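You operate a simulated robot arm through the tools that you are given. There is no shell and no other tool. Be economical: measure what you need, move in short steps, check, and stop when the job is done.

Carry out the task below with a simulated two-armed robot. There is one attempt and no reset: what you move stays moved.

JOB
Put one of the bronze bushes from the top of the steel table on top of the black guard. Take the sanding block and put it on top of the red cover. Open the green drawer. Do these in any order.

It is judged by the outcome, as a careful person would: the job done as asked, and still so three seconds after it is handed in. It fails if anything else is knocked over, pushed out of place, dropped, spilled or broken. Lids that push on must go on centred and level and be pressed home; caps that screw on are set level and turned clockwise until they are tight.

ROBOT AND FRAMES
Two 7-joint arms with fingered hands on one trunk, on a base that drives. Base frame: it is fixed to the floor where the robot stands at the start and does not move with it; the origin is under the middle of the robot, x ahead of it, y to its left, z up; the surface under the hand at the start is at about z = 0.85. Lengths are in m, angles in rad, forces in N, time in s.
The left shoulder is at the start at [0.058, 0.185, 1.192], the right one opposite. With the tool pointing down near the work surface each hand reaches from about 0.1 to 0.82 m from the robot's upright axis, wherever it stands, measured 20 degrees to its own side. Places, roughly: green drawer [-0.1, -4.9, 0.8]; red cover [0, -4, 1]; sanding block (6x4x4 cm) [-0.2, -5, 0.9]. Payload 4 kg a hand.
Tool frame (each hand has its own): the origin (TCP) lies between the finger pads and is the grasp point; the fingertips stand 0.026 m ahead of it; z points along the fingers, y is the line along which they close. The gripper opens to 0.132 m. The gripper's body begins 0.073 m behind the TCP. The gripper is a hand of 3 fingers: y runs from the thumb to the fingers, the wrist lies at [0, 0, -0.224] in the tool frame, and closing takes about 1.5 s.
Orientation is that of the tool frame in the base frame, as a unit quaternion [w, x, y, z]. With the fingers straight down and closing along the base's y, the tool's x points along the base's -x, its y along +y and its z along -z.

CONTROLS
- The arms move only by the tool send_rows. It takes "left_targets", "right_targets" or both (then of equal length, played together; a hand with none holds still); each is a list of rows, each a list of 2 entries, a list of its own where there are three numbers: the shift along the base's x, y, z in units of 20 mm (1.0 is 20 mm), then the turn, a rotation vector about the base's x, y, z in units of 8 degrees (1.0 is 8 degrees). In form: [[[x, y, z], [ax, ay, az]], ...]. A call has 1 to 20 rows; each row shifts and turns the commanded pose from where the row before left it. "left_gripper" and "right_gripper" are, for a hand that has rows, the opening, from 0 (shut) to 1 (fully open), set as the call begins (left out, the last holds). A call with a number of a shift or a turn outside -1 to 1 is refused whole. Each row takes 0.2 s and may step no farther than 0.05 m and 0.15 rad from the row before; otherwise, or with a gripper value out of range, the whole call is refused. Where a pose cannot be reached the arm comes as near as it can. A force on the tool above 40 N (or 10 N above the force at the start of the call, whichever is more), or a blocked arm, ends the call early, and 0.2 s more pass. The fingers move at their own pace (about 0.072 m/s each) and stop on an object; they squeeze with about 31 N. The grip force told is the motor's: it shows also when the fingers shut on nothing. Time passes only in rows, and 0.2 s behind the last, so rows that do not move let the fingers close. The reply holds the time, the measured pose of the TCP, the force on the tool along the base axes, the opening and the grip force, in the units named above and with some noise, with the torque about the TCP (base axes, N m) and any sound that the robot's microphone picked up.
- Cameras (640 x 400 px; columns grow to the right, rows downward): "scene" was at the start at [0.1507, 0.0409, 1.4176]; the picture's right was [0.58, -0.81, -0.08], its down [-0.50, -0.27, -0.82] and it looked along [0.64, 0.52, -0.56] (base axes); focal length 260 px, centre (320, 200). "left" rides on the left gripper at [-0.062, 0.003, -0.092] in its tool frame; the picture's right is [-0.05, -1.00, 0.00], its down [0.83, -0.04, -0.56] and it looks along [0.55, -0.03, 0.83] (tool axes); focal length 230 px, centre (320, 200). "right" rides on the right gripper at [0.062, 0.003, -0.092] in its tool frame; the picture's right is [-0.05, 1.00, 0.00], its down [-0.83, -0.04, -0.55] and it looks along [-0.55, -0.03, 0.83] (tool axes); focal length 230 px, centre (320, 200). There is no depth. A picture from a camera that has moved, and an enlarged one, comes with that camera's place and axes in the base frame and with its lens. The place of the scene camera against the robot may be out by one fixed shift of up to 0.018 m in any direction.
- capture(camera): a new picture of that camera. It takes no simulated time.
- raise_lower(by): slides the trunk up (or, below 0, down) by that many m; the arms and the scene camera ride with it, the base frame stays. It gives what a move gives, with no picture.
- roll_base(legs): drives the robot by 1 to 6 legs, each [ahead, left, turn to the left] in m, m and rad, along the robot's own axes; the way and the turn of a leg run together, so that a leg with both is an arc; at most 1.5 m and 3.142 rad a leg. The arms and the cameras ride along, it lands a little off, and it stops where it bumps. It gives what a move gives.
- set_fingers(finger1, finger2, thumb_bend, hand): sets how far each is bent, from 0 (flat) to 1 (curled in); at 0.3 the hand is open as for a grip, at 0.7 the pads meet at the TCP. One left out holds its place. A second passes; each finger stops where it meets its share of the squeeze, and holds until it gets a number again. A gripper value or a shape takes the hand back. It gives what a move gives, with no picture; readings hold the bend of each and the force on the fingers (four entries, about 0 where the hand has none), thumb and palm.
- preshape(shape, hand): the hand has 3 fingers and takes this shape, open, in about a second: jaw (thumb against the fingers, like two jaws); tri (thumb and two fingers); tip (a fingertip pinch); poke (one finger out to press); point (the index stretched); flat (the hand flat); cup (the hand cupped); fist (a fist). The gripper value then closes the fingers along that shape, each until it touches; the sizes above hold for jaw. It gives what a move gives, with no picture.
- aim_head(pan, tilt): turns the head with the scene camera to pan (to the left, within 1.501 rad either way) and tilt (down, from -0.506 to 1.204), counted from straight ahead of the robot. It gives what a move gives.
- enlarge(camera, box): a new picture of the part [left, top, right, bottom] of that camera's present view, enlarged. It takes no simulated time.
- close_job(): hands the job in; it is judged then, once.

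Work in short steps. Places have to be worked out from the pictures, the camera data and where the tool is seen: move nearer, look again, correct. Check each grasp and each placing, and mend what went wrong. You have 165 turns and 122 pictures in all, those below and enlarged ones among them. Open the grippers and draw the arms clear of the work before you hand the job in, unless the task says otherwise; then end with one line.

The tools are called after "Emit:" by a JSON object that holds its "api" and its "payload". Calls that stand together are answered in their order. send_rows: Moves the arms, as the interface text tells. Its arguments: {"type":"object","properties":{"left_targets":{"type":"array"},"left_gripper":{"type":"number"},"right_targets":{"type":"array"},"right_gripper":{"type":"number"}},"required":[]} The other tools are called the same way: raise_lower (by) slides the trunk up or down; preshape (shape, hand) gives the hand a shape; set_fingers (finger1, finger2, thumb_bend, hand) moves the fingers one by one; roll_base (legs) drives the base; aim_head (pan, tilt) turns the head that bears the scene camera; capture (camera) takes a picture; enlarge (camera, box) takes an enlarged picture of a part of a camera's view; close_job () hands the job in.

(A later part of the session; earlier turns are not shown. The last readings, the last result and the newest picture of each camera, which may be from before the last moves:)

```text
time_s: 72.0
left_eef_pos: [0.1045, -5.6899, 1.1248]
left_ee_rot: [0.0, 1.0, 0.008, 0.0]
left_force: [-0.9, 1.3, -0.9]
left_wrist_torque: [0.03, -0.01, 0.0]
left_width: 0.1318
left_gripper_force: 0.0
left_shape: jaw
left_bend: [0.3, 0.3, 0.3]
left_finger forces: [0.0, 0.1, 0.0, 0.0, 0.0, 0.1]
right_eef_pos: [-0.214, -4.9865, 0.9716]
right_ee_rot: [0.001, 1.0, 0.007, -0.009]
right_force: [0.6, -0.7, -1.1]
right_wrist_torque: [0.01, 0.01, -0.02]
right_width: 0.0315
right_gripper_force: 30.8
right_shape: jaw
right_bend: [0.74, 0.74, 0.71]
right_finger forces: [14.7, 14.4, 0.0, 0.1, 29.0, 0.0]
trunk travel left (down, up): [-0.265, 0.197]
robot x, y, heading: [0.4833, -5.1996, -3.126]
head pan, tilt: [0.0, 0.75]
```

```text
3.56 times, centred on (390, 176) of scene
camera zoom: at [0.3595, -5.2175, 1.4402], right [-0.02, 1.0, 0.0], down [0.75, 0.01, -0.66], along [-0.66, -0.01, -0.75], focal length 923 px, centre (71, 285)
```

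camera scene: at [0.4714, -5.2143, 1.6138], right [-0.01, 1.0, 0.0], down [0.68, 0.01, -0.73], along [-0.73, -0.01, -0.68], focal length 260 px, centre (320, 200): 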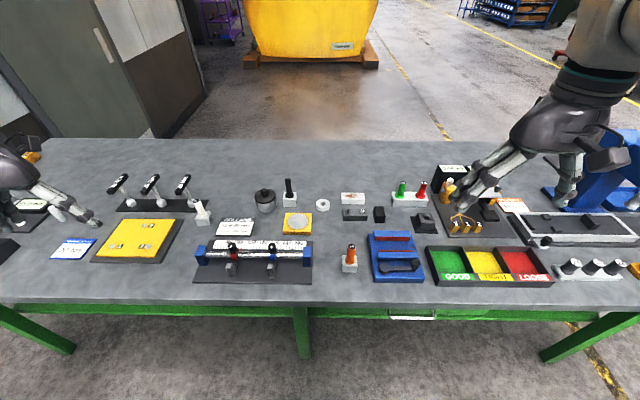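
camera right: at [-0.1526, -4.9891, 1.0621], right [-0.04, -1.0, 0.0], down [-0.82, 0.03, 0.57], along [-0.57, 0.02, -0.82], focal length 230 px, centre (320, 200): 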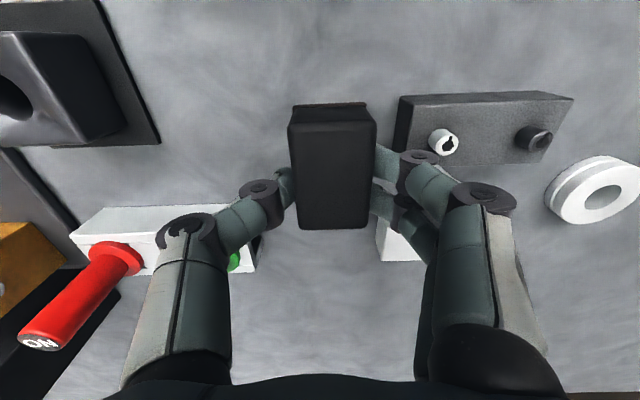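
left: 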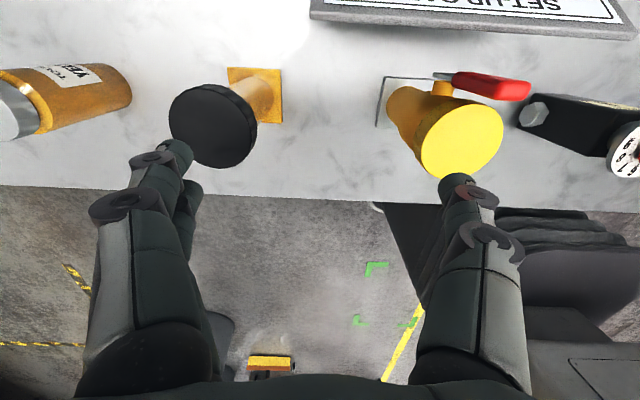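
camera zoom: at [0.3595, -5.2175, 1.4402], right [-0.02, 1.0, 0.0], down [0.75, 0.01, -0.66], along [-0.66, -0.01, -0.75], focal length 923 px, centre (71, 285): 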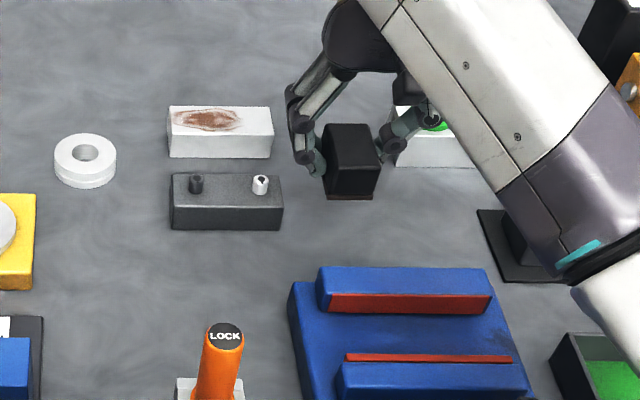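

The block is held firmly and the neighbours are unmoved. I raise the trunk, draw the hand toward the robot, then drive sideways to the red cover.

Emit:
{"api": "raise_lower", "payload": {"by": 0.16}}

Emit:
{"api": "send_rows", "payload": {"right_targets": [[[1, 0, 0], [0, 0, 0]], [[1, 0, 0], [0, 0, 0]], [[1, 0, 0], [0, 0, 0]], [[1, 0, 0], [0, 0, 0]], [[1, 0, 0], [0, 0, 0]], [[1, 0, 0], [0, 0, 0]], [[1, 0, 0], [0, 0, 0]], [[1, 0, 0], [0, 0, 0]], [[1, 0, 0], [0, 0, 0]], [[1, 0, 0], [0, 0, 0]], [[1, 0, 0], [0, 0, 0]]]}}

Emit:
{"api": "roll_base", "payload": {"legs": [[0, -0.97, 0]]}}

Emit:
{"api": "capture", "payload": {"camera": "right"}}

Emit:
{"api": "capture", "payload": {"camera": "scene"}}

```text
time_s: 73.8
left_eef_pos: [0.1043, -5.6892, 1.2844]
left_ee_rot: [0.0, 1.0, 0.007, -0.001]
left_force: [-0.7, 0.2, -0.7]
left_wrist_torque: [0.01, 0.03, 0.04]
left_width: 0.1319
left_gripper_force: 0.1
left_shape: jaw
left_bend: [0.3, 0.3, 0.3]
left_finger forces: [0.1, 0.0, 0.0, 0.0, 0.0, 0.0]
right_eef_pos: [-0.2161, -4.9872, 1.1312]
right_ee_rot: [0.001, 1.0, 0.006, -0.008]
right_force: [0.0, -0.2, -0.8]
right_wrist_torque: [-0.02, 0.0, 0.0]
right_width: 0.0316
right_gripper_force: 30.8
right_shape: jaw
right_bend: [0.74, 0.74, 0.71]
right_finger forces: [14.6, 14.3, 0.1, 0.0, 29.0, 0.1]
trunk travel left (down, up): [-0.425, 0.037]
robot x, y, heading: [0.4828, -5.2045, -3.124]
head pan, tilt: [0.0, 0.75]
```

```text
time_s: 76.2
left_eef_pos: [0.106, -5.6882, 1.2851]
left_ee_rot: [0.0, 1.0, 0.008, -0.001]
left_force: [0.3, -0.2, 0.4]
left_wrist_torque: [0.02, -0.01, -0.02]
left_width: 0.1322
left_gripper_force: 0.0
left_shape: jaw
left_bend: [0.3, 0.3, 0.3]
left_finger forces: [0.0, 0.1, 0.1, 0.0, 0.0, 0.0]
right_eef_pos: [0.006, -4.9864, 1.1308]
right_ee_rot: [0.001, 1.0, 0.006, -0.009]
right_force: [0.3, -0.9, -0.8]
right_wrist_torque: [-0.01, -0.01, 0.0]
right_width: 0.0314
right_gripper_force: 31.2
right_shape: jaw
right_bend: [0.74, 0.74, 0.71]
right_finger forces: [14.7, 14.2, 0.0, 0.1, 29.0, 0.0]
trunk travel left (down, up): [-0.425, 0.037]
robot x, y, heading: [0.4859, -5.2, -3.129]
head pan, tilt: [0.0, 0.75]
```

```text
time_s: 81.4
left_eef_pos: [0.0912, -4.684, 1.2839]
left_ee_rot: [0.0, 1.0, -0.006, -0.001]
left_force: [-0.9, 0.2, 0.0]
left_wrist_torque: [-0.04, 0.02, -0.02]
left_width: 0.1319
left_gripper_force: 0.0
left_shape: jaw
left_bend: [0.3, 0.3, 0.3]
left_finger forces: [0.1, 0.1, 0.0, 0.0, 0.0, 0.1]
right_eef_pos: [0.0085, -3.9777, 1.1315]
right_ee_rot: [0.001, 1.0, -0.007, -0.009]
right_force: [0.6, -0.4, -0.5]
right_wrist_torque: [0.06, 0.04, -0.01]
right_width: 0.0312
right_gripper_force: 31.1
right_shape: jaw
right_bend: [0.74, 0.74, 0.71]
right_finger forces: [14.7, 14.3, 0.0, 0.1, 29.0, 0.1]
trunk travel left (down, up): [-0.425, 0.037]
robot x, y, heading: [0.4794, -4.2075, 3.129]
head pan, tilt: [0.0, 0.75]
```

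```text
95 pictures are left
camera right: at [0.072, -3.9826, 1.2214], right [-0.07, -1.0, 0.0], down [-0.82, 0.06, 0.57], along [-0.57, 0.04, -0.82], focal length 230 px, centre (320, 200)
```

right: 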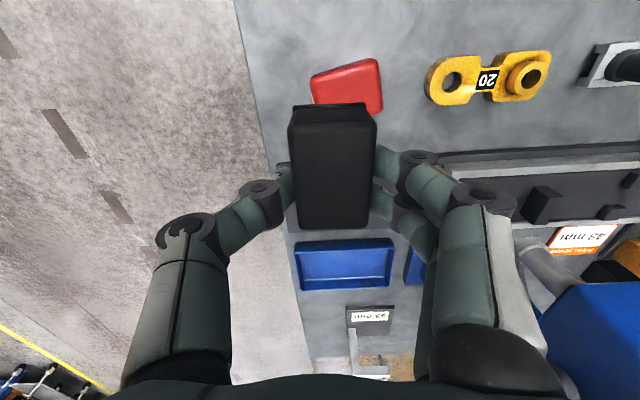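

```text
94 pictures are left
camera scene: at [0.4103, -4.2193, 1.6136], right [0.01, 1.0, 0.0], down [0.69, -0.01, -0.73], along [-0.73, 0.01, -0.69], focal length 260 px, centre (320, 200)
```

scene: 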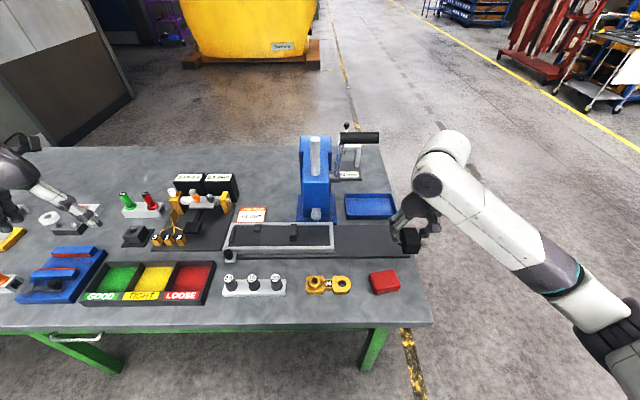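

The red cover sits near (0.02, -4.02). I enlarge to get its place and yaw.

Emit:
{"api": "enlarge", "payload": {"camera": "scene", "box": [330, 245, 430, 308]}}

Emit:
{"api": "enlarge", "payload": {"camera": "right", "box": [260, 30, 440, 142]}}

```text
6.35 times, centred on (380, 276) of scene
camera zoom: at [0.4103, -4.2193, 1.6136], right [0.01, 1.0, 0.0], down [0.69, -0.01, -0.73], along [-0.73, 0.01, -0.69], focal length 1648 px, centre (-61, -286)
```

zoom: 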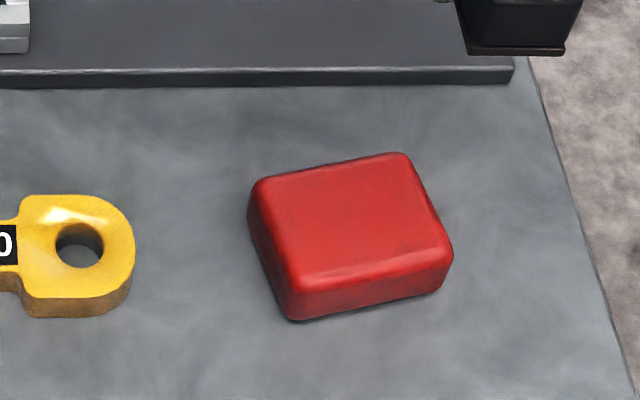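

```text
3.56 times, centred on (350, 86) of right
camera zoom: at [0.072, -3.9826, 1.2214], right [-0.07, -1.0, 0.0], down [-0.82, 0.06, 0.57], along [-0.57, 0.04, -0.82], focal length 818 px, centre (213, 605)
```

zoom: 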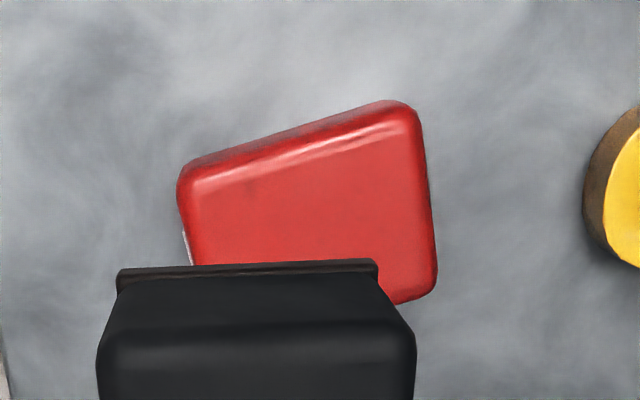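

Cover top centre (0.0135, -4.015), yaw about +12°. I shift over it, turn 12° to match, and come down to z ≈ 1.01.

Emit:
{"api": "send_rows", "payload": {"right_targets": [[[0.1, -0.93, 0], [0, 0, 0.75]], [[0.1, -0.93, 0], [0, 0, 0.75]], [[0, 0, -1], [0, 0, 0]], [[0, 0, -1], [0, 0, 0]], [[0, 0, -1], [0, 0, 0]], [[0, 0, -1], [0, 0, 0]], [[0, 0, -1], [0, 0, 0]], [[0, 0, -1], [0, 0, 0]], [[0, 0, 0], [0, 0, 0]]]}}

Emit:
{"api": "capture", "payload": {"camera": "right"}}

Emit:
{"api": "enlarge", "payload": {"camera": "scene", "box": [330, 245, 430, 308]}}

```text
time_s: 83.4
left_eef_pos: [0.0893, -4.6817, 1.2829]
left_ee_rot: [0.0, 1.0, -0.006, 0.0]
left_force: [0.2, 0.1, -1.0]
left_wrist_torque: [0.0, 0.01, 0.01]
left_width: 0.132
left_gripper_force: 0.1
left_shape: jaw
left_bend: [0.3, 0.3, 0.3]
left_finger forces: [0.1, 0.1, 0.0, 0.1, 0.0, 0.0]
right_eef_pos: [0.0137, -4.0152, 1.0112]
right_ee_rot: [0.002, 0.995, 0.098, -0.009]
right_force: [-0.2, 0.4, -1.0]
right_wrist_torque: [-0.05, -0.01, 0.01]
right_width: 0.0316
right_gripper_force: 30.8
right_shape: jaw
right_bend: [0.74, 0.74, 0.71]
right_finger forces: [14.7, 14.3, 0.0, 0.1, 29.2, 0.1]
trunk travel left (down, up): [-0.425, 0.037]
robot x, y, heading: [0.483, -4.2078, 3.128]
head pan, tilt: [0.0, 0.75]
```

```text
91 pictures are left
camera right: at [0.0763, -4.0053, 1.1013], right [0.14, -0.99, 0.0], down [-0.81, -0.12, 0.57], along [-0.56, -0.08, -0.82], focal length 230 px, centre (320, 200)
```

right: 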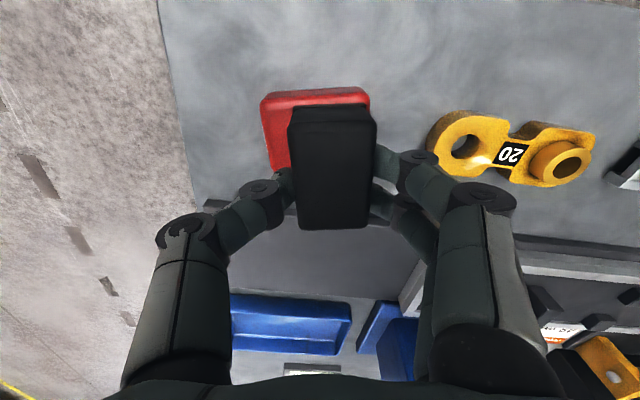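

```text
6.35 times, centred on (380, 276) of scene
camera zoom: at [0.4104, -4.2183, 1.6136], right [0.01, 1.0, 0.0], down [0.69, -0.01, -0.73], along [-0.73, 0.01, -0.69], focal length 1648 px, centre (-61, -286)
```

zoom: 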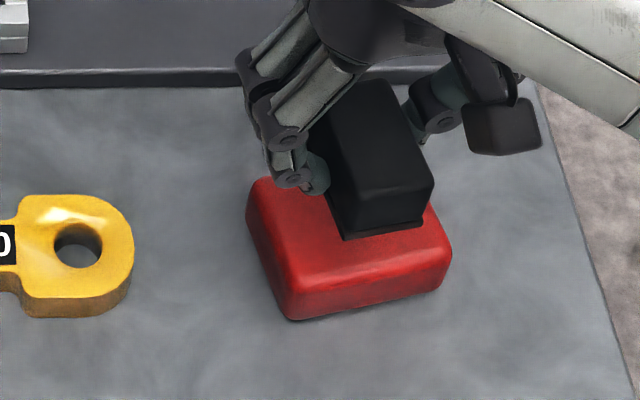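

Block sits about 7 mm to the -y side of the cover's centre; I correct that and go down to z ≈ 0.975.

Emit:
{"api": "send_rows", "payload": {"right_targets": [[[0.1, 0.32, 0], [0, 0, 0]], [[0, 0, -0.6], [0, 0, 0]], [[0, 0, -0.6], [0, 0, 0]], [[0, 0, -0.6], [0, 0, 0]], [[0, 0, 0], [0, 0, 0]]]}}

Emit:
{"api": "enlarge", "payload": {"camera": "scene", "box": [330, 245, 430, 308]}}

```text
time_s: 84.6
left_eef_pos: [0.0901, -4.6838, 1.2841]
left_ee_rot: [0.0, 1.0, -0.006, 0.0]
left_force: [-0.9, -0.1, 0.4]
left_wrist_torque: [-0.05, 0.01, 0.01]
left_width: 0.132
left_gripper_force: 0.1
left_shape: jaw
left_bend: [0.3, 0.3, 0.3]
left_finger forces: [0.0, 0.0, 0.0, 0.1, 0.1, 0.0]
right_eef_pos: [0.0133, -4.0097, 0.9753]
right_ee_rot: [0.002, 0.995, 0.098, -0.009]
right_force: [-0.3, -0.7, -0.9]
right_wrist_torque: [0.02, 0.03, 0.0]
right_width: 0.0316
right_gripper_force: 31.6
right_shape: jaw
right_bend: [0.74, 0.74, 0.71]
right_finger forces: [14.8, 14.3, 0.1, 0.0, 29.2, 0.0]
trunk travel left (down, up): [-0.425, 0.037]
robot x, y, heading: [0.4842, -4.2065, 3.131]
head pan, tilt: [0.0, 0.75]
```

```text
6.35 times, centred on (380, 276) of scene
camera zoom: at [0.4103, -4.2185, 1.6136], right [0.01, 1.0, 0.0], down [0.69, -0.01, -0.73], along [-0.73, 0.01, -0.69], focal length 1648 px, centre (-61, -286)
```

zoom: 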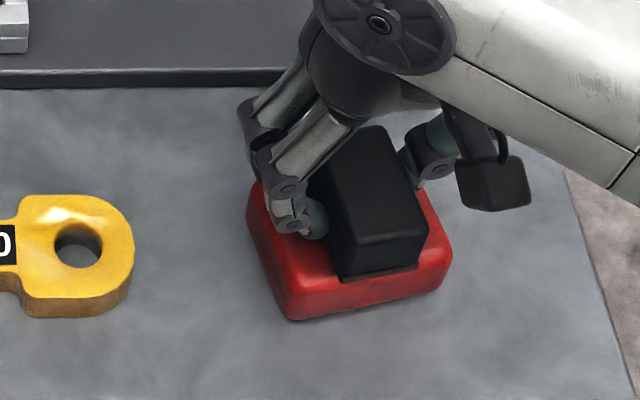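

The block is slightly toward the front edge, so I shift 6 mm back and lower in small steps till contact.

Emit:
{"api": "send_rows", "payload": {"right_targets": [[[-0.3, -0.1, 0], [0, 0, 0]], [[0, 0, -0.2], [0, 0, 0]], [[0, 0, -0.2], [0, 0, 0]], [[0, 0, 0], [0, 0, 0]]]}}

Emit:
{"api": "send_rows", "payload": {"right_targets": [[[0, 0, -0.15], [0, 0, 0]], [[0, 0, 0], [0, 0, 0]]]}}

Emit:
{"api": "enlarge", "payload": {"camera": "scene", "box": [330, 245, 430, 308]}}

```text
time_s: 85.6
left_eef_pos: [0.0893, -4.6827, 1.2844]
left_ee_rot: [-0.001, 1.0, -0.006, 0.0]
left_force: [0.0, 0.0, 0.1]
left_wrist_torque: [-0.02, 0.02, -0.02]
left_width: 0.1319
left_gripper_force: 0.1
left_shape: jaw
left_bend: [0.3, 0.3, 0.3]
left_finger forces: [0.0, 0.0, 0.1, 0.1, 0.0, 0.0]
right_eef_pos: [0.0104, -4.0108, 0.966]
right_ee_rot: [0.001, 0.995, 0.098, -0.008]
right_force: [-0.1, 1.1, -0.6]
right_wrist_torque: [-0.02, -0.01, 0.02]
right_width: 0.0314
right_gripper_force: 31.4
right_shape: jaw
right_bend: [0.74, 0.74, 0.71]
right_finger forces: [14.7, 14.4, 0.1, 0.0, 29.3, 0.1]
trunk travel left (down, up): [-0.425, 0.037]
robot x, y, heading: [0.478, -4.2057, 3.131]
head pan, tilt: [0.0, 0.75]
```

```text
time_s: 86.2
left_eef_pos: [0.09, -4.6838, 1.2857]
left_ee_rot: [-0.001, 1.0, -0.006, -0.001]
left_force: [0.2, 0.2, 0.3]
left_wrist_torque: [0.01, -0.01, 0.04]
left_width: 0.1319
left_gripper_force: 0.0
left_shape: jaw
left_bend: [0.3, 0.3, 0.3]
left_finger forces: [0.0, 0.0, 0.0, 0.0, 0.1, 0.1]
right_eef_pos: [0.008, -4.0097, 0.9652]
right_ee_rot: [0.002, 0.995, 0.097, -0.01]
right_force: [-0.6, 1.4, 11.3]
right_wrist_torque: [-0.05, -0.02, -0.02]
right_width: 0.0313
right_gripper_force: 31.1
right_shape: jaw
right_bend: [0.74, 0.74, 0.71]
right_finger forces: [14.9, 14.6, 0.0, 0.1, 31.0, 0.0]
trunk travel left (down, up): [-0.425, 0.037]
robot x, y, heading: [0.481, -4.2069, 3.132]
head pan, tilt: [0.0, 0.75]
```

```text
6.35 times, centred on (380, 276) of scene
camera zoom: at [0.4113, -4.2187, 1.6138], right [0.01, 1.0, 0.0], down [0.68, -0.01, -0.73], along [-0.73, 0.01, -0.68], focal length 1648 px, centre (-61, -286)
```

zoom: 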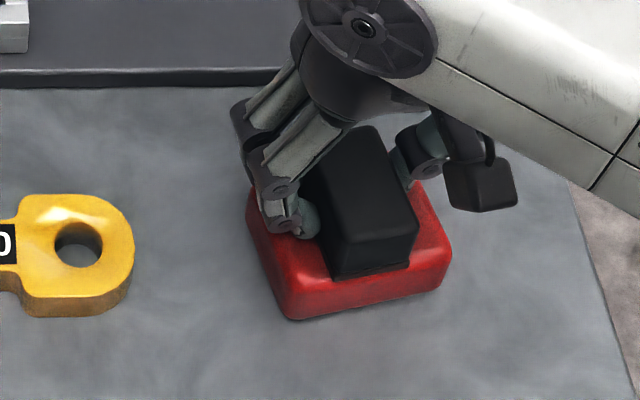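

Contact at 11 N, block seated on the cover. I open moderately, then rise straight up.

Emit:
{"api": "send_rows", "payload": {"right_targets": [[[0, 0, 0.05], [0, 0, 0]], [[0, 0, 0], [0, 0, 0]], [[0, 0, 0], [0, 0, 0]], [[0, 0, 0], [0, 0, 0]]], "right_gripper": 0.6}}

Emit:
{"api": "send_rows", "payload": {"right_targets": [[[0, 0, 1], [0, 0, 0]], [[0, 0, 1], [0, 0, 0]], [[0, 0, 1], [0, 0, 0]], [[0, 0, 1], [0, 0, 0]], [[0, 0, 1], [0, 0, 0]], [[0, 0, 1], [0, 0, 0]], [[0, 0, 1], [0, 0, 0]], [[0, 0, 1], [0, 0, 0]]]}}

Emit:
{"api": "enlarge", "payload": {"camera": "scene", "box": [330, 245, 430, 308]}}

Emit:
{"api": "capture", "payload": {"camera": "right"}}

```text
time_s: 87.2
left_eef_pos: [0.0896, -4.6826, 1.2841]
left_ee_rot: [0.001, 1.0, -0.005, -0.001]
left_force: [0.3, -0.6, -0.1]
left_wrist_torque: [0.01, 0.0, 0.02]
left_width: 0.1321
left_gripper_force: 0.1
left_shape: jaw
left_bend: [0.3, 0.3, 0.3]
left_finger forces: [0.1, 0.0, 0.0, 0.0, 0.0, 0.1]
right_eef_pos: [0.0088, -4.0099, 0.9652]
right_ee_rot: [0.002, 0.995, 0.097, -0.007]
right_force: [0.0, 0.0, -0.5]
right_wrist_torque: [-0.02, 0.01, -0.02]
right_width: 0.0789
right_gripper_force: 0.1
right_shape: jaw
right_bend: [0.71, 0.71, 0.71]
right_finger forces: [0.0, 0.0, 0.0, 0.0, 0.1, 0.0]
trunk travel left (down, up): [-0.425, 0.037]
robot x, y, heading: [0.476, -4.2051, 3.134]
head pan, tilt: [0.0, 0.75]
```

```text
time_s: 89.0
left_eef_pos: [0.0908, -4.6831, 1.2835]
left_ee_rot: [0.0, 1.0, -0.006, 0.0]
left_force: [-0.7, -0.6, -0.3]
left_wrist_torque: [0.01, 0.0, 0.02]
left_width: 0.132
left_gripper_force: 0.1
left_shape: jaw
left_bend: [0.3, 0.3, 0.3]
left_finger forces: [0.0, 0.1, 0.1, 0.1, 0.1, 0.0]
right_eef_pos: [0.0094, -4.0127, 1.1251]
right_ee_rot: [0.002, 0.995, 0.098, -0.009]
right_force: [0.0, 0.0, -1.0]
right_wrist_torque: [-0.05, 0.0, 0.01]
right_width: 0.079
right_gripper_force: 0.0
right_shape: jaw
right_bend: [0.71, 0.71, 0.71]
right_finger forces: [0.1, 0.1, 0.1, 0.0, 0.1, 0.1]
trunk travel left (down, up): [-0.425, 0.037]
robot x, y, heading: [0.4793, -4.2071, 3.129]
head pan, tilt: [0.0, 0.75]
```

```text
6.35 times, centred on (380, 276) of scene
camera zoom: at [0.4105, -4.2187, 1.6136], right [0.01, 1.0, 0.0], down [0.69, -0.01, -0.73], along [-0.73, 0.01, -0.69], focal length 1648 px, centre (-61, -286)
```

zoom: 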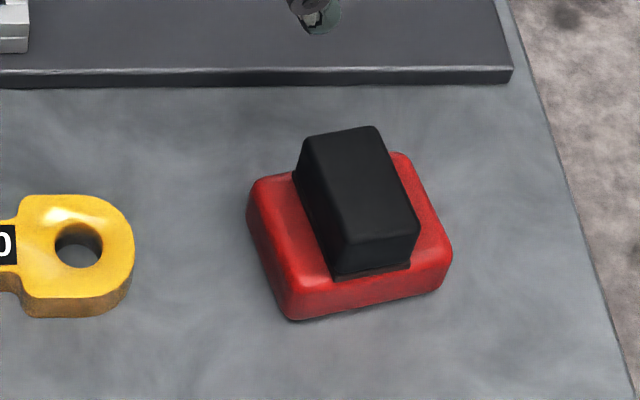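

```text
86 pictures are left
camera right: at [0.0711, -4.0031, 1.215], right [0.14, -0.99, 0.0], down [-0.81, -0.12, 0.57], along [-0.56, -0.08, -0.82], focal length 230 px, centre (320, 200)
```

right: 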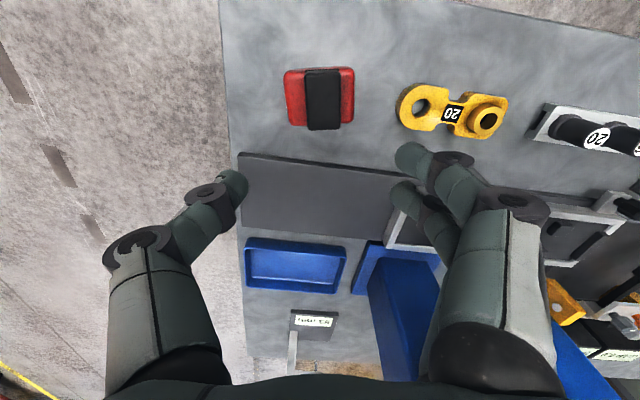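

Sanding block is squarely on the red cover. Next the drawer: I back away, move in front of it, and look at the handle.

Emit:
{"api": "roll_base", "payload": {"legs": [[-0.6, 0, 0], [0, 0.9, 0]]}}

Emit:
{"api": "aim_head", "payload": {"pan": -0.2, "tilt": 0.85}}

Emit:
{"api": "capture", "payload": {"camera": "scene"}}

```text
time_s: 96.7
left_eef_pos: [0.6955, -5.5876, 1.2846]
left_ee_rot: [0.0, 1.0, 0.002, 0.0]
left_force: [0.6, -0.4, 0.5]
left_wrist_torque: [0.01, 0.02, -0.02]
left_width: 0.1321
left_gripper_force: 0.1
left_shape: jaw
left_bend: [0.3, 0.3, 0.3]
left_finger forces: [0.0, 0.0, 0.0, 0.0, 0.0, 0.0]
right_eef_pos: [0.6059, -4.9188, 1.1246]
right_ee_rot: [0.003, 0.995, 0.104, -0.008]
right_force: [-0.5, -0.4, 0.6]
right_wrist_torque: [0.01, 0.02, 0.01]
right_width: 0.0788
right_gripper_force: 0.0
right_shape: jaw
right_bend: [0.71, 0.71, 0.71]
right_finger forces: [0.0, 0.0, 0.0, 0.0, 0.1, 0.0]
trunk travel left (down, up): [-0.425, 0.037]
robot x, y, heading: [1.078, -5.1057, -3.141]
head pan, tilt: [0.0, 0.75]
```

```text
time_s: 97.4
left_eef_pos: [0.695, -5.5888, 1.2831]
left_ee_rot: [0.0, 1.0, 0.003, 0.0]
left_force: [-0.2, 0.4, 0.4]
left_wrist_torque: [0.0, 0.03, -0.02]
left_width: 0.1317
left_gripper_force: 0.1
left_shape: jaw
left_bend: [0.3, 0.3, 0.3]
left_finger forces: [0.1, 0.0, 0.1, 0.0, 0.0, 0.0]
right_eef_pos: [0.6046, -4.9199, 1.1231]
right_ee_rot: [0.002, 0.994, 0.104, -0.008]
right_force: [0.1, 0.3, 0.4]
right_wrist_torque: [0.0, -0.03, 0.0]
right_width: 0.0787
right_gripper_force: 0.1
right_shape: jaw
right_bend: [0.71, 0.71, 0.71]
right_finger forces: [0.0, 0.1, 0.0, 0.0, 0.0, 0.0]
trunk travel left (down, up): [-0.425, 0.037]
robot x, y, heading: [1.0814, -5.1035, -3.139]
head pan, tilt: [-0.201, 0.85]
```

```text
85 pictures are left
camera scene: at [1.016, -5.1049, 1.6056], right [0.2, 0.98, 0.0], down [0.74, -0.15, -0.66], along [-0.64, 0.13, -0.75], focal length 260 px, centre (320, 200)
```

scene: 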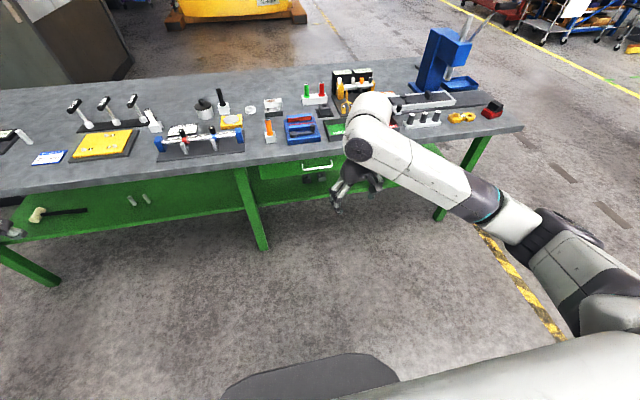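

Emit:
{"api": "enlarge", "payload": {"camera": "scene", "box": [240, 130, 380, 218]}}

```text
4.55 times, centred on (310, 174) of scene
camera zoom: at [1.016, -5.1049, 1.6056], right [0.2, 0.98, 0.0], down [0.74, -0.15, -0.66], along [-0.64, 0.13, -0.75], focal length 1180 px, centre (366, 318)
```

zoom: 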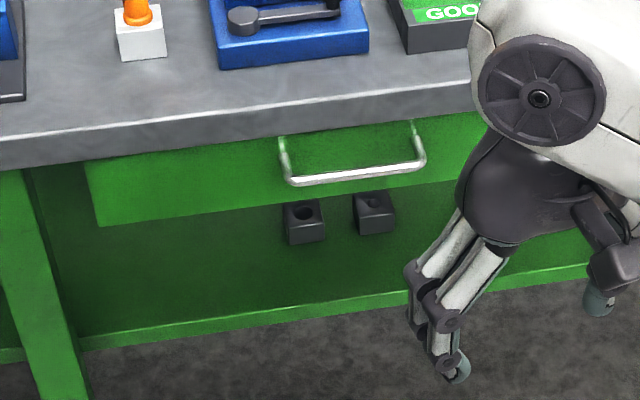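

The handle is a bar along y at about (0.12–0.15, -4.94, 0.79–0.81). I turn the right hand to point at the table: undo the yaw, then pitch 90° about +y while shifting forward.

Emit:
{"api": "send_rows", "payload": {"right_targets": [[[0, 0, 0], [0, 0, -0.75]], [[0, 0, 0], [0, 0, -0.75]], [[-0.6, 0, 0], [0, 0.94, 0]], [[-0.6, 0, 0], [0, 0.94, 0]], [[-0.6, 0, 0], [0, 0.94, 0]], [[-0.6, 0, 0], [0, 0.94, 0]], [[-0.6, 0, 0], [0, 0.94, 0]], [[-0.6, 0, 0], [0, 0.94, 0]], [[-0.6, 0, 0], [0, 0.94, 0]], [[-0.6, 0, 0], [0, 0.94, 0]], [[-0.6, 0, 0], [0, 0.94, 0]], [[-0.6, 0, 0], [0, 0.94, 0]], [[-0.6, 0, 0], [0, 0.94, 0]], [[-0.6, 0, 0], [0, 0.91, 0]], [[0, 0, 0], [0, 0, 0]]], "right_gripper": 0.8}}

Emit:
{"api": "capture", "payload": {"camera": "scene"}}

```text
time_s: 100.6
left_eef_pos: [0.6946, -5.5898, 1.2853]
left_ee_rot: [0.0, 1.0, 0.002, 0.0]
left_force: [-0.7, 0.8, -0.9]
left_wrist_torque: [-0.02, 0.01, 0.02]
left_width: 0.1317
left_gripper_force: 0.0
left_shape: jaw
left_bend: [0.3, 0.3, 0.3]
left_finger forces: [0.0, 0.0, 0.0, 0.1, 0.0, 0.0]
right_eef_pos: [0.4621, -4.9187, 1.1237]
right_ee_rot: [-0.001, -0.7, 0.0, 0.714]
right_force: [1.2, 0.1, -0.6]
right_wrist_torque: [0.0, 0.01, 0.0]
right_width: 0.1053
right_gripper_force: 0.1
right_shape: jaw
right_bend: [0.59, 0.59, 0.56]
right_finger forces: [0.1, 0.0, 0.0, 0.1, 0.1, 0.1]
trunk travel left (down, up): [-0.425, 0.037]
robot x, y, heading: [1.0809, -5.106, -3.144]
head pan, tilt: [-0.201, 0.85]
```

```text
83 pictures are left
camera scene: at [1.0163, -5.1043, 1.6056], right [0.2, 0.98, 0.0], down [0.74, -0.15, -0.66], along [-0.64, 0.13, -0.75], focal length 260 px, centre (320, 200)
```

scene: 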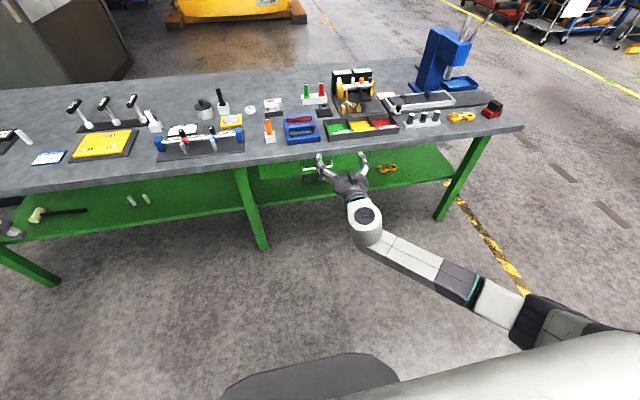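

The pitch worked. I now roll 90° about +x so that the fingers close vertically on the bar.

Emit:
{"api": "send_rows", "payload": {"right_targets": [[[0, 0, 0], [0.94, 0, 0]], [[0, 0, 0], [0.94, 0, 0]], [[0, 0, 0], [0.94, 0, 0]], [[0, 0, 0], [0.94, 0, 0]], [[0, 0, 0], [0.94, 0, 0]], [[0, 0, 0], [0.94, 0, 0]], [[0, 0, 0], [0.94, 0, 0]], [[0, 0, 0], [0.94, 0, 0]], [[0, 0, 0], [0.94, 0, 0]], [[0, 0, 0], [0.94, 0, 0]], [[0, 0, 0], [0.94, 0, 0]], [[0, 0, 0], [0.91, 0, 0]], [[0, 0, 0], [0, 0, 0]]]}}

Emit:
{"api": "raise_lower", "payload": {"by": -0.31}}

Emit:
{"api": "capture", "payload": {"camera": "right"}}

Emit:
{"api": "capture", "payload": {"camera": "scene"}}

```text
time_s: 103.4
left_eef_pos: [0.6957, -5.5884, 1.2845]
left_ee_rot: [0.0, 1.0, 0.002, 0.0]
left_force: [0.0, -0.1, 0.0]
left_wrist_torque: [-0.03, 0.01, 0.0]
left_width: 0.1317
left_gripper_force: 0.2
left_shape: jaw
left_bend: [0.3, 0.3, 0.3]
left_finger forces: [0.1, 0.0, 0.0, 0.0, 0.0, 0.0]
right_eef_pos: [0.4615, -4.9201, 1.1251]
right_ee_rot: [-0.496, 0.496, 0.505, -0.503]
right_force: [0.0, 0.2, -0.3]
right_wrist_torque: [-0.02, 0.0, 0.0]
right_width: 0.1054
right_gripper_force: 0.2
right_shape: jaw
right_bend: [0.59, 0.59, 0.56]
right_finger forces: [0.1, 0.1, 0.1, 0.0, 0.1, 0.0]
trunk travel left (down, up): [-0.425, 0.037]
robot x, y, heading: [1.0813, -5.1097, -3.142]
head pan, tilt: [-0.201, 0.85]
```

```text
time_s: 106.5
left_eef_pos: [0.696, -5.5879, 0.9748]
left_ee_rot: [0.0, 1.0, 0.002, -0.001]
left_force: [-0.1, -0.2, 0.2]
left_wrist_torque: [0.03, 0.02, -0.03]
left_width: 0.1318
left_gripper_force: 0.0
left_shape: jaw
left_bend: [0.3, 0.3, 0.3]
left_finger forces: [0.1, 0.0, 0.0, 0.0, 0.0, 0.0]
right_eef_pos: [0.4611, -4.9189, 0.8155]
right_ee_rot: [-0.495, 0.496, 0.505, -0.504]
right_force: [-0.3, -0.6, 0.5]
right_wrist_torque: [-0.02, -0.07, 0.01]
right_width: 0.1054
right_gripper_force: 0.0
right_shape: jaw
right_bend: [0.59, 0.59, 0.56]
right_finger forces: [0.0, 0.0, 0.0, 0.1, 0.1, 0.1]
trunk travel left (down, up): [-0.115, 0.347]
robot x, y, heading: [1.0845, -5.1095, -3.137]
head pan, tilt: [-0.201, 0.85]
```

```text
82 pictures are left
camera right: at [0.5528, -4.8563, 0.8111], right [0.0, -0.05, -1.0], down [0.57, -0.82, 0.04], along [-0.82, -0.57, 0.03], focal length 230 px, centre (320, 200)
```

right: 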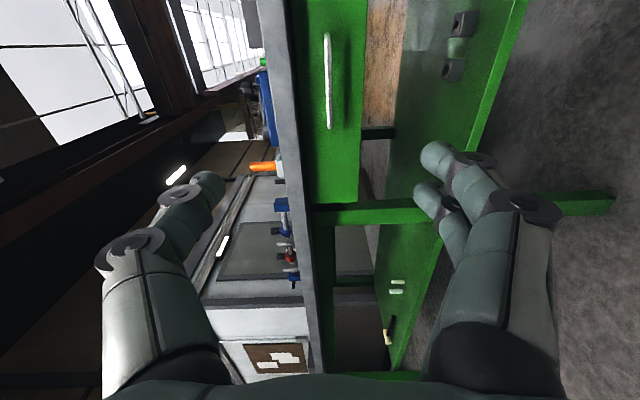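

```text
81 pictures are left
camera scene: at [0.859, -5.1048, 1.2412], right [0.19, 0.98, 0.06], down [0.9, -0.15, -0.41], along [-0.39, 0.13, -0.91], focal length 260 px, centre (320, 200)
```

scene: 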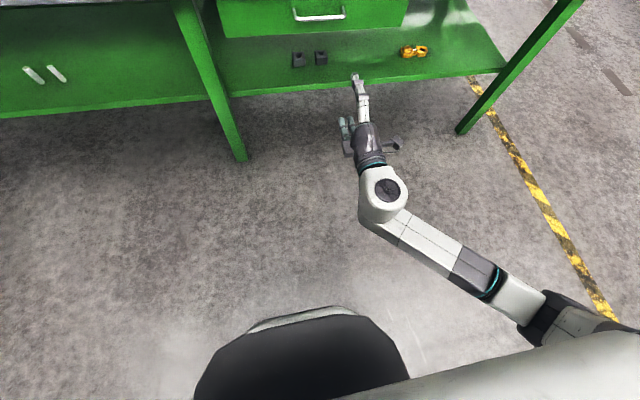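

Handle centre is near y -4.917, z ≈ 0.80. I narrow the opening, drop 14 mm, and drive the base 0.22 m ahead.

Emit:
{"api": "send_rows", "payload": {"right_targets": [[[0, 0, -0.7], [0, 0, 0]], [[0, 0, 0], [0, 0, 0]], [[0, 0, 0], [0, 0, 0]], [[0, 0, 0], [0, 0, 0]]], "right_gripper": 0.4}}

Emit:
{"api": "roll_base", "payload": {"legs": [[0.22, 0, 0]]}}

Emit:
{"api": "capture", "payload": {"camera": "right"}}

Emit:
{"api": "aim_head", "payload": {"pan": -0.2, "tilt": 0.6}}

Emit:
{"api": "capture", "payload": {"camera": "scene"}}

```text
time_s: 107.5
left_eef_pos: [0.6957, -5.588, 0.9742]
left_ee_rot: [0.0, 1.0, 0.0, 0.0]
left_force: [-0.6, -0.2, -0.3]
left_wrist_torque: [-0.01, 0.02, 0.0]
left_width: 0.132
left_gripper_force: 0.0
left_shape: jaw
left_bend: [0.3, 0.3, 0.3]
left_finger forces: [0.0, 0.0, 0.0, 0.1, 0.0, 0.0]
right_eef_pos: [0.4622, -4.919, 0.8005]
right_ee_rot: [-0.495, 0.497, 0.505, -0.504]
right_force: [0.3, 0.2, -0.4]
right_wrist_torque: [0.0, -0.01, 0.01]
right_width: 0.0536
right_gripper_force: 0.0
right_shape: jaw
right_bend: [0.73, 0.73, 0.7]
right_finger forces: [0.1, 0.0, 0.0, 0.1, 0.0, 0.0]
trunk travel left (down, up): [-0.115, 0.347]
robot x, y, heading: [1.0826, -5.1106, -3.142]
head pan, tilt: [-0.201, 0.85]
```

```text
time_s: 109.2
left_eef_pos: [0.4786, -5.5887, 0.9737]
left_ee_rot: [0.0, 1.0, 0.001, 0.0]
left_force: [0.1, -0.1, 0.5]
left_wrist_torque: [0.04, -0.05, 0.0]
left_width: 0.132
left_gripper_force: 0.1
left_shape: jaw
left_bend: [0.3, 0.3, 0.3]
left_finger forces: [0.0, 0.0, 0.1, 0.0, 0.1, 0.1]
right_eef_pos: [0.2442, -4.9191, 0.7993]
right_ee_rot: [-0.495, 0.497, 0.504, -0.504]
right_force: [-0.4, 0.0, 0.1]
right_wrist_torque: [0.03, 0.0, 0.0]
right_width: 0.0535
right_gripper_force: 0.1
right_shape: jaw
right_bend: [0.73, 0.73, 0.7]
right_finger forces: [0.0, 0.0, 0.0, 0.0, 0.1, 0.0]
trunk travel left (down, up): [-0.115, 0.347]
robot x, y, heading: [0.8623, -5.1045, -3.138]
head pan, tilt: [-0.201, 0.85]
```

```text
80 pictures are left
camera right: at [0.3355, -4.8559, 0.7959], right [0.0, -0.05, -1.0], down [0.57, -0.82, 0.05], along [-0.82, -0.57, 0.03], focal length 230 px, centre (320, 200)
```

right: 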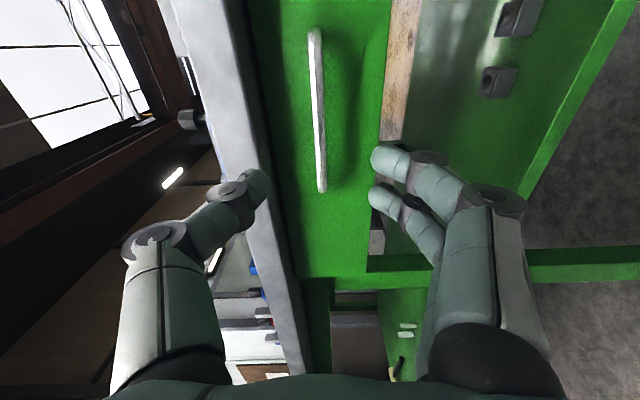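

```text
time_s: 109.9
left_eef_pos: [0.4779, -5.5892, 0.9748]
left_ee_rot: [0.0, 1.0, 0.001, -0.001]
left_force: [-0.4, -0.6, 1.0]
left_wrist_torque: [-0.01, -0.02, 0.0]
left_width: 0.1321
left_gripper_force: 0.0
left_shape: jaw
left_bend: [0.3, 0.3, 0.3]
left_finger forces: [0.1, 0.0, 0.0, 0.0, 0.1, 0.0]
right_eef_pos: [0.2441, -4.9182, 0.8002]
right_ee_rot: [-0.495, 0.497, 0.504, -0.504]
right_force: [0.2, 0.5, 0.3]
right_wrist_torque: [0.0, 0.01, -0.01]
right_width: 0.0535
right_gripper_force: 0.2
right_shape: jaw
right_bend: [0.73, 0.73, 0.7]
right_finger forces: [0.0, 0.0, 0.0, 0.1, 0.1, 0.0]
trunk travel left (down, up): [-0.115, 0.347]
robot x, y, heading: [0.864, -5.1108, -3.139]
head pan, tilt: [-0.201, 0.6]
```

```text
79 pictures are left
camera scene: at [0.6265, -5.103, 1.258], right [0.19, 0.98, 0.06], down [0.78, -0.11, -0.62], along [-0.6, 0.16, -0.78], focal length 260 px, centre (320, 200)
```

scene: 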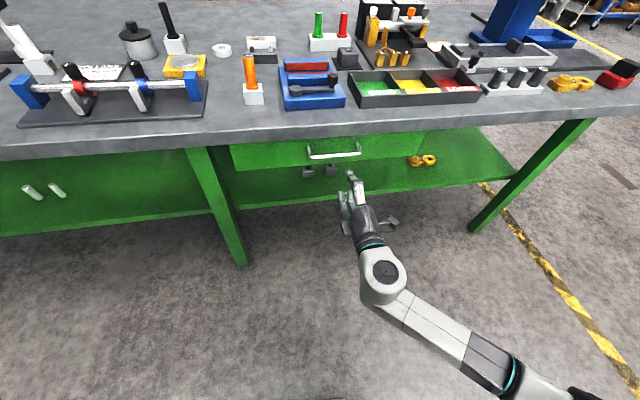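

Triangulating: bar at x ≈ 0.11, y ≈ -4.925, z ≈ 0.80; table underside ≈ 0.855, so there is room. I advance 0.11 m and look.

Emit:
{"api": "send_rows", "payload": {"right_targets": [[[-0.8, -0.05, 0], [0, 0, 0]], [[-0.8, -0.05, 0], [0, 0, 0]], [[-0.8, -0.05, 0], [0, 0, 0]], [[-0.8, -0.05, 0], [0, 0, 0]], [[-0.8, -0.05, 0], [0, 0, 0]], [[-0.8, -0.05, 0], [0, 0, 0]], [[-0.7, 0, 0], [0, 0, 0]], [[0, 0, 0], [0, 0, 0]]]}}

Emit:
{"api": "capture", "payload": {"camera": "right"}}

```text
time_s: 111.7
left_eef_pos: [0.478, -5.5888, 0.9743]
left_ee_rot: [0.001, 1.0, 0.001, 0.0]
left_force: [0.2, 0.0, -0.7]
left_wrist_torque: [0.0, -0.02, 0.01]
left_width: 0.132
left_gripper_force: 0.0
left_shape: jaw
left_bend: [0.3, 0.3, 0.3]
left_finger forces: [0.1, 0.0, 0.0, 0.1, 0.0, 0.0]
right_eef_pos: [0.1353, -4.9246, 0.8004]
right_ee_rot: [-0.496, 0.497, 0.504, -0.503]
right_force: [0.1, 0.6, -0.4]
right_wrist_torque: [-0.01, 0.03, 0.01]
right_width: 0.0534
right_gripper_force: 0.1
right_shape: jaw
right_bend: [0.73, 0.73, 0.7]
right_finger forces: [0.1, 0.0, 0.0, 0.0, 0.1, 0.1]
trunk travel left (down, up): [-0.115, 0.347]
robot x, y, heading: [0.8659, -5.1051, -3.139]
head pan, tilt: [-0.201, 0.6]
```

```text
78 pictures are left
camera right: at [0.226, -4.8616, 0.796], right [0.0, -0.05, -1.0], down [0.57, -0.82, 0.04], along [-0.82, -0.57, 0.03], focal length 230 px, centre (320, 200)
```

right: 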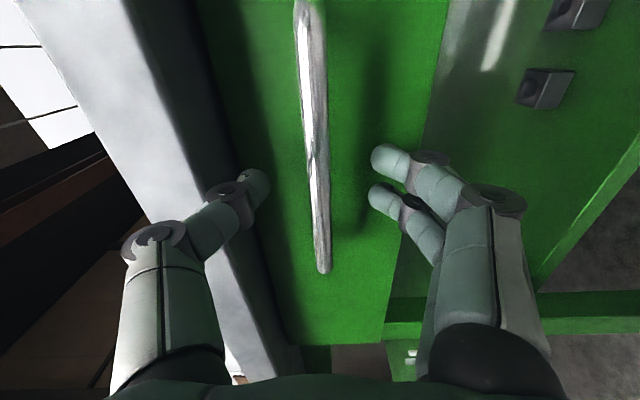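

Bar lies between thumb and fingers, its line at x ≈ 0.117. I go 16 mm further and close.

Emit:
{"api": "send_rows", "payload": {"right_targets": [[[-0.8, 0, 0], [0, 0, 0]], [[0, 0, 0], [0, 0, 0]]]}}

Emit:
{"api": "send_rows", "payload": {"right_targets": [[[0, 0, 0], [0, 0, 0]], [[0, 0, 0], [0, 0, 0]], [[0, 0, 0], [0, 0, 0]], [[0, 0, 0], [0, 0, 0]], [[0, 0, 0], [0, 0, 0]], [[0, 0, 0], [0, 0, 0]]], "right_gripper": 0.0}}

Emit:
{"api": "capture", "payload": {"camera": "right"}}

```text
time_s: 112.3
left_eef_pos: [0.4789, -5.5888, 0.9747]
left_ee_rot: [0.001, 1.0, 0.002, 0.0]
left_force: [-0.2, 0.6, 0.3]
left_wrist_torque: [-0.03, -0.02, -0.02]
left_width: 0.1319
left_gripper_force: 0.0
left_shape: jaw
left_bend: [0.3, 0.3, 0.3]
left_finger forces: [0.1, 0.1, 0.1, 0.0, 0.1, 0.0]
right_eef_pos: [0.1179, -4.9245, 0.7998]
right_ee_rot: [-0.496, 0.496, 0.505, -0.503]
right_force: [0.9, -0.2, 1.1]
right_wrist_torque: [-0.02, -0.04, 0.0]
right_width: 0.053
right_gripper_force: 0.0
right_shape: jaw
right_bend: [0.73, 0.73, 0.7]
right_finger forces: [0.0, 0.0, 0.0, 0.0, 0.1, 0.0]
trunk travel left (down, up): [-0.115, 0.347]
robot x, y, heading: [0.8616, -5.1073, -3.141]
head pan, tilt: [-0.201, 0.6]
```

```text
time_s: 113.7
left_eef_pos: [0.4782, -5.5887, 0.9744]
left_ee_rot: [-0.001, 1.0, 0.001, -0.001]
left_force: [1.3, 0.9, 0.2]
left_wrist_torque: [-0.01, 0.0, 0.0]
left_width: 0.1319
left_gripper_force: 0.1
left_shape: jaw
left_bend: [0.3, 0.3, 0.3]
left_finger forces: [0.1, 0.0, 0.0, 0.0, 0.0, 0.1]
right_eef_pos: [0.1188, -4.9235, 0.8014]
right_ee_rot: [-0.496, 0.495, 0.504, -0.504]
right_force: [-1.4, -0.4, 10.2]
right_wrist_torque: [0.0, -0.1, 0.01]
right_width: 0.0001
right_gripper_force: 30.8
right_shape: jaw
right_bend: [0.66, 0.66, 0.66]
right_finger forces: [0.3, 0.3, 0.1, 0.0, 9.0, 0.0]
trunk travel left (down, up): [-0.115, 0.347]
robot x, y, heading: [0.8627, -5.1074, -3.14]
head pan, tilt: [-0.201, 0.6]
```

```text
77 pictures are left
camera right: at [0.2101, -4.8618, 0.7975], right [0.0, -0.05, -1.0], down [0.57, -0.82, 0.04], along [-0.82, -0.57, 0.03], focal length 230 px, centre (320, 200)
```

right: 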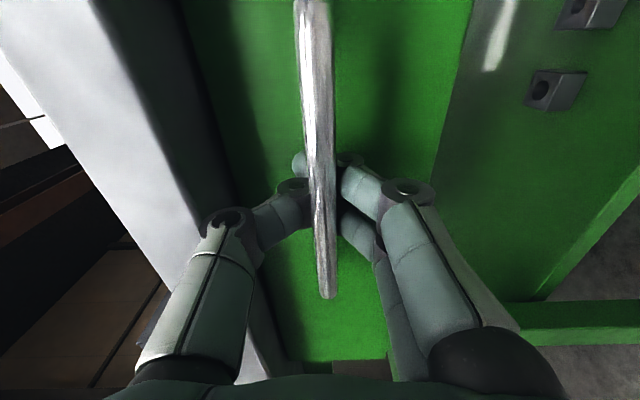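

The fingers closed behind the bar, so it's hooked by the curled hand. I pull toward +x.

Emit:
{"api": "send_rows", "payload": {"right_targets": [[[0.5, 0, 0], [0, 0, 0]], [[0.5, 0, 0], [0, 0, 0]], [[0.5, 0, 0], [0, 0, 0]], [[0.5, 0, 0], [0, 0, 0]], [[0.5, 0, 0], [0, 0, 0]], [[0.5, 0, 0], [0, 0, 0]], [[0.5, 0, 0], [0, 0, 0]], [[0.5, 0, 0], [0, 0, 0]]]}}

Emit:
{"api": "capture", "payload": {"camera": "right"}}

```text
time_s: 115.5
left_eef_pos: [0.4796, -5.5885, 0.9756]
left_ee_rot: [-0.001, 1.0, 0.001, -0.001]
left_force: [0.4, 0.0, -0.4]
left_wrist_torque: [0.03, 0.0, -0.01]
left_width: 0.1319
left_gripper_force: 0.0
left_shape: jaw
left_bend: [0.3, 0.3, 0.3]
left_finger forces: [0.0, 0.0, 0.0, 0.0, 0.1, 0.0]
right_eef_pos: [0.2001, -4.9246, 0.8019]
right_ee_rot: [-0.496, 0.496, 0.505, -0.504]
right_force: [0.1, 0.1, 12.4]
right_wrist_torque: [0.0, -0.07, 0.02]
right_width: 0.0
right_gripper_force: 30.7
right_shape: jaw
right_bend: [0.66, 0.66, 0.66]
right_finger forces: [0.0, 0.0, 0.0, 0.0, 9.1, 0.1]
trunk travel left (down, up): [-0.115, 0.347]
robot x, y, heading: [0.8649, -5.1072, -3.139]
head pan, tilt: [-0.201, 0.6]
```

```text
76 pictures are left
camera right: at [0.2912, -4.8619, 0.7973], right [0.0, -0.05, -1.0], down [0.57, -0.82, 0.04], along [-0.82, -0.57, 0.03], focal length 230 px, centre (320, 200)
```

right: 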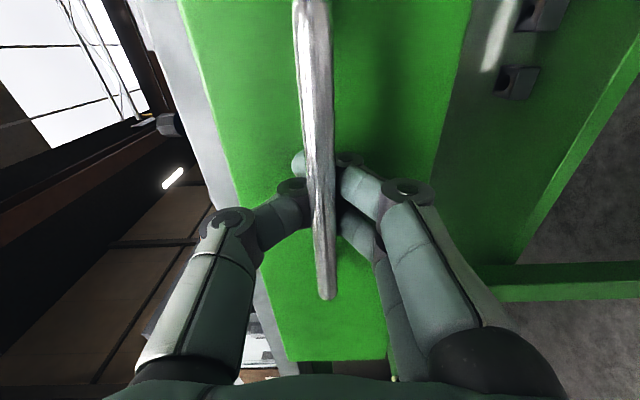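

The drawer is coming with the hand. I pull on another 0.12 m, gently.

Emit:
{"api": "send_rows", "payload": {"right_targets": [[[0.5, 0, 0], [0, 0, 0]], [[0.5, 0, 0], [0, 0, 0]], [[0.5, 0, 0], [0, 0, 0]], [[0.5, 0, 0], [0, 0, 0]], [[0.5, 0, 0], [0, 0, 0]], [[0.5, 0, 0], [0, 0, 0]], [[0.5, 0, 0], [0, 0, 0]], [[0.5, 0, 0], [0, 0, 0]], [[0.5, 0, 0], [0, 0, 0]], [[0.5, 0, 0], [0, 0, 0]], [[0.5, 0, 0], [0, 0, 0]], [[0.5, 0, 0], [0, 0, 0]]]}}

Emit:
{"api": "capture", "payload": {"camera": "scene"}}

```text
time_s: 118.1
left_eef_pos: [0.4795, -5.5894, 0.975]
left_ee_rot: [0.0, 1.0, 0.001, -0.001]
left_force: [-0.4, -0.4, 0.6]
left_wrist_torque: [0.05, -0.01, 0.0]
left_width: 0.1316
left_gripper_force: 0.0
left_shape: jaw
left_bend: [0.3, 0.3, 0.3]
left_finger forces: [0.0, 0.0, 0.1, 0.1, 0.1, 0.0]
right_eef_pos: [0.3192, -4.9249, 0.8003]
right_ee_rot: [-0.495, 0.496, 0.505, -0.504]
right_force: [-0.1, -2.2, 13.4]
right_wrist_torque: [0.0, -0.1, -0.03]
right_width: 0.0
right_gripper_force: 30.9
right_shape: jaw
right_bend: [0.66, 0.66, 0.66]
right_finger forces: [0.0, 0.0, 0.0, 0.1, 11.0, 0.0]
trunk travel left (down, up): [-0.115, 0.347]
robot x, y, heading: [0.8637, -5.1068, -3.138]
head pan, tilt: [-0.201, 0.6]
```

```text
75 pictures are left
camera scene: at [0.6279, -5.1036, 1.2583], right [0.19, 0.98, 0.06], down [0.78, -0.11, -0.62], along [-0.6, 0.16, -0.78], focal length 260 px, centre (320, 200)
```

scene: 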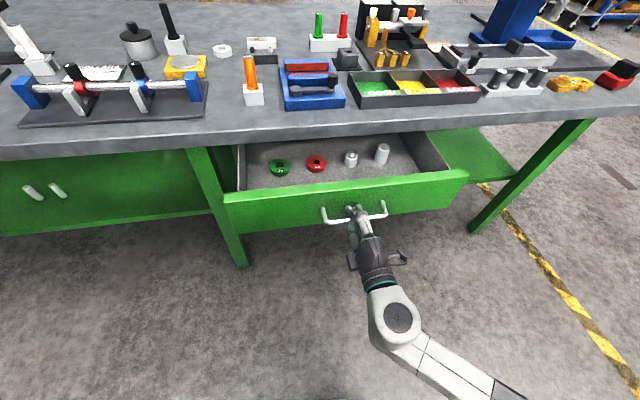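

The drawer stands about 0.2 m open. I pull some more so that it's plainly open, stopping at any resistance.

Emit:
{"api": "send_rows", "payload": {"right_targets": [[[0.4, 0, 0], [0, 0, 0]], [[0.4, 0, 0], [0, 0, 0]], [[0.4, 0, 0], [0, 0, 0]], [[0.4, 0, 0], [0, 0, 0]], [[0.4, 0, 0], [0, 0, 0]], [[0.4, 0, 0], [0, 0, 0]], [[0.4, 0, 0], [0, 0, 0]], [[0.4, 0, 0], [0, 0, 0]], [[0.4, 0, 0], [0, 0, 0]], [[0.4, 0, 0], [0, 0, 0]]]}}

Emit:
{"api": "capture", "payload": {"camera": "right"}}

```text
time_s: 120.3
left_eef_pos: [0.4801, -5.5898, 0.9751]
left_ee_rot: [0.0, 1.0, 0.001, -0.001]
left_force: [0.4, -0.3, -0.1]
left_wrist_torque: [0.01, 0.01, 0.0]
left_width: 0.1318
left_gripper_force: 0.0
left_shape: jaw
left_bend: [0.3, 0.3, 0.3]
left_finger forces: [0.0, 0.0, 0.0, 0.0, 0.0, 0.0]
right_eef_pos: [0.3995, -4.9248, 0.8011]
right_ee_rot: [-0.496, 0.496, 0.505, -0.503]
right_force: [0.7, -2.2, 8.3]
right_wrist_torque: [0.0, -0.02, 0.01]
right_width: 0.0
right_gripper_force: 30.0
right_shape: jaw
right_bend: [0.66, 0.66, 0.74]
right_finger forces: [0.1, 0.0, 0.1, 0.0, 6.7, 0.0]
trunk travel left (down, up): [-0.115, 0.347]
robot x, y, heading: [0.865, -5.1026, -3.143]
head pan, tilt: [-0.201, 0.6]
```

```text
74 pictures are left
camera right: at [0.4912, -4.8615, 0.7969], right [0.0, -0.05, -1.0], down [0.57, -0.82, 0.04], along [-0.82, -0.57, 0.03], focal length 230 px, centre (320, 200)
```

right: 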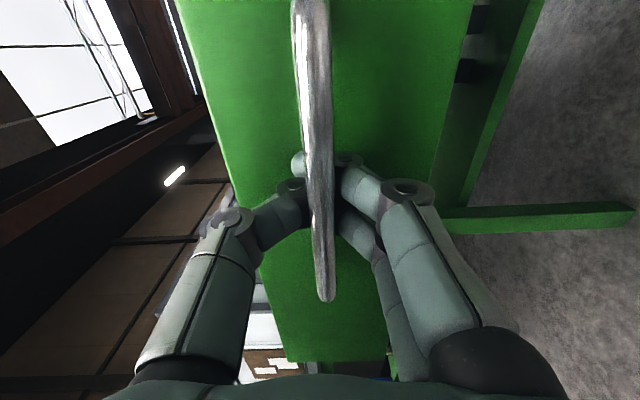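

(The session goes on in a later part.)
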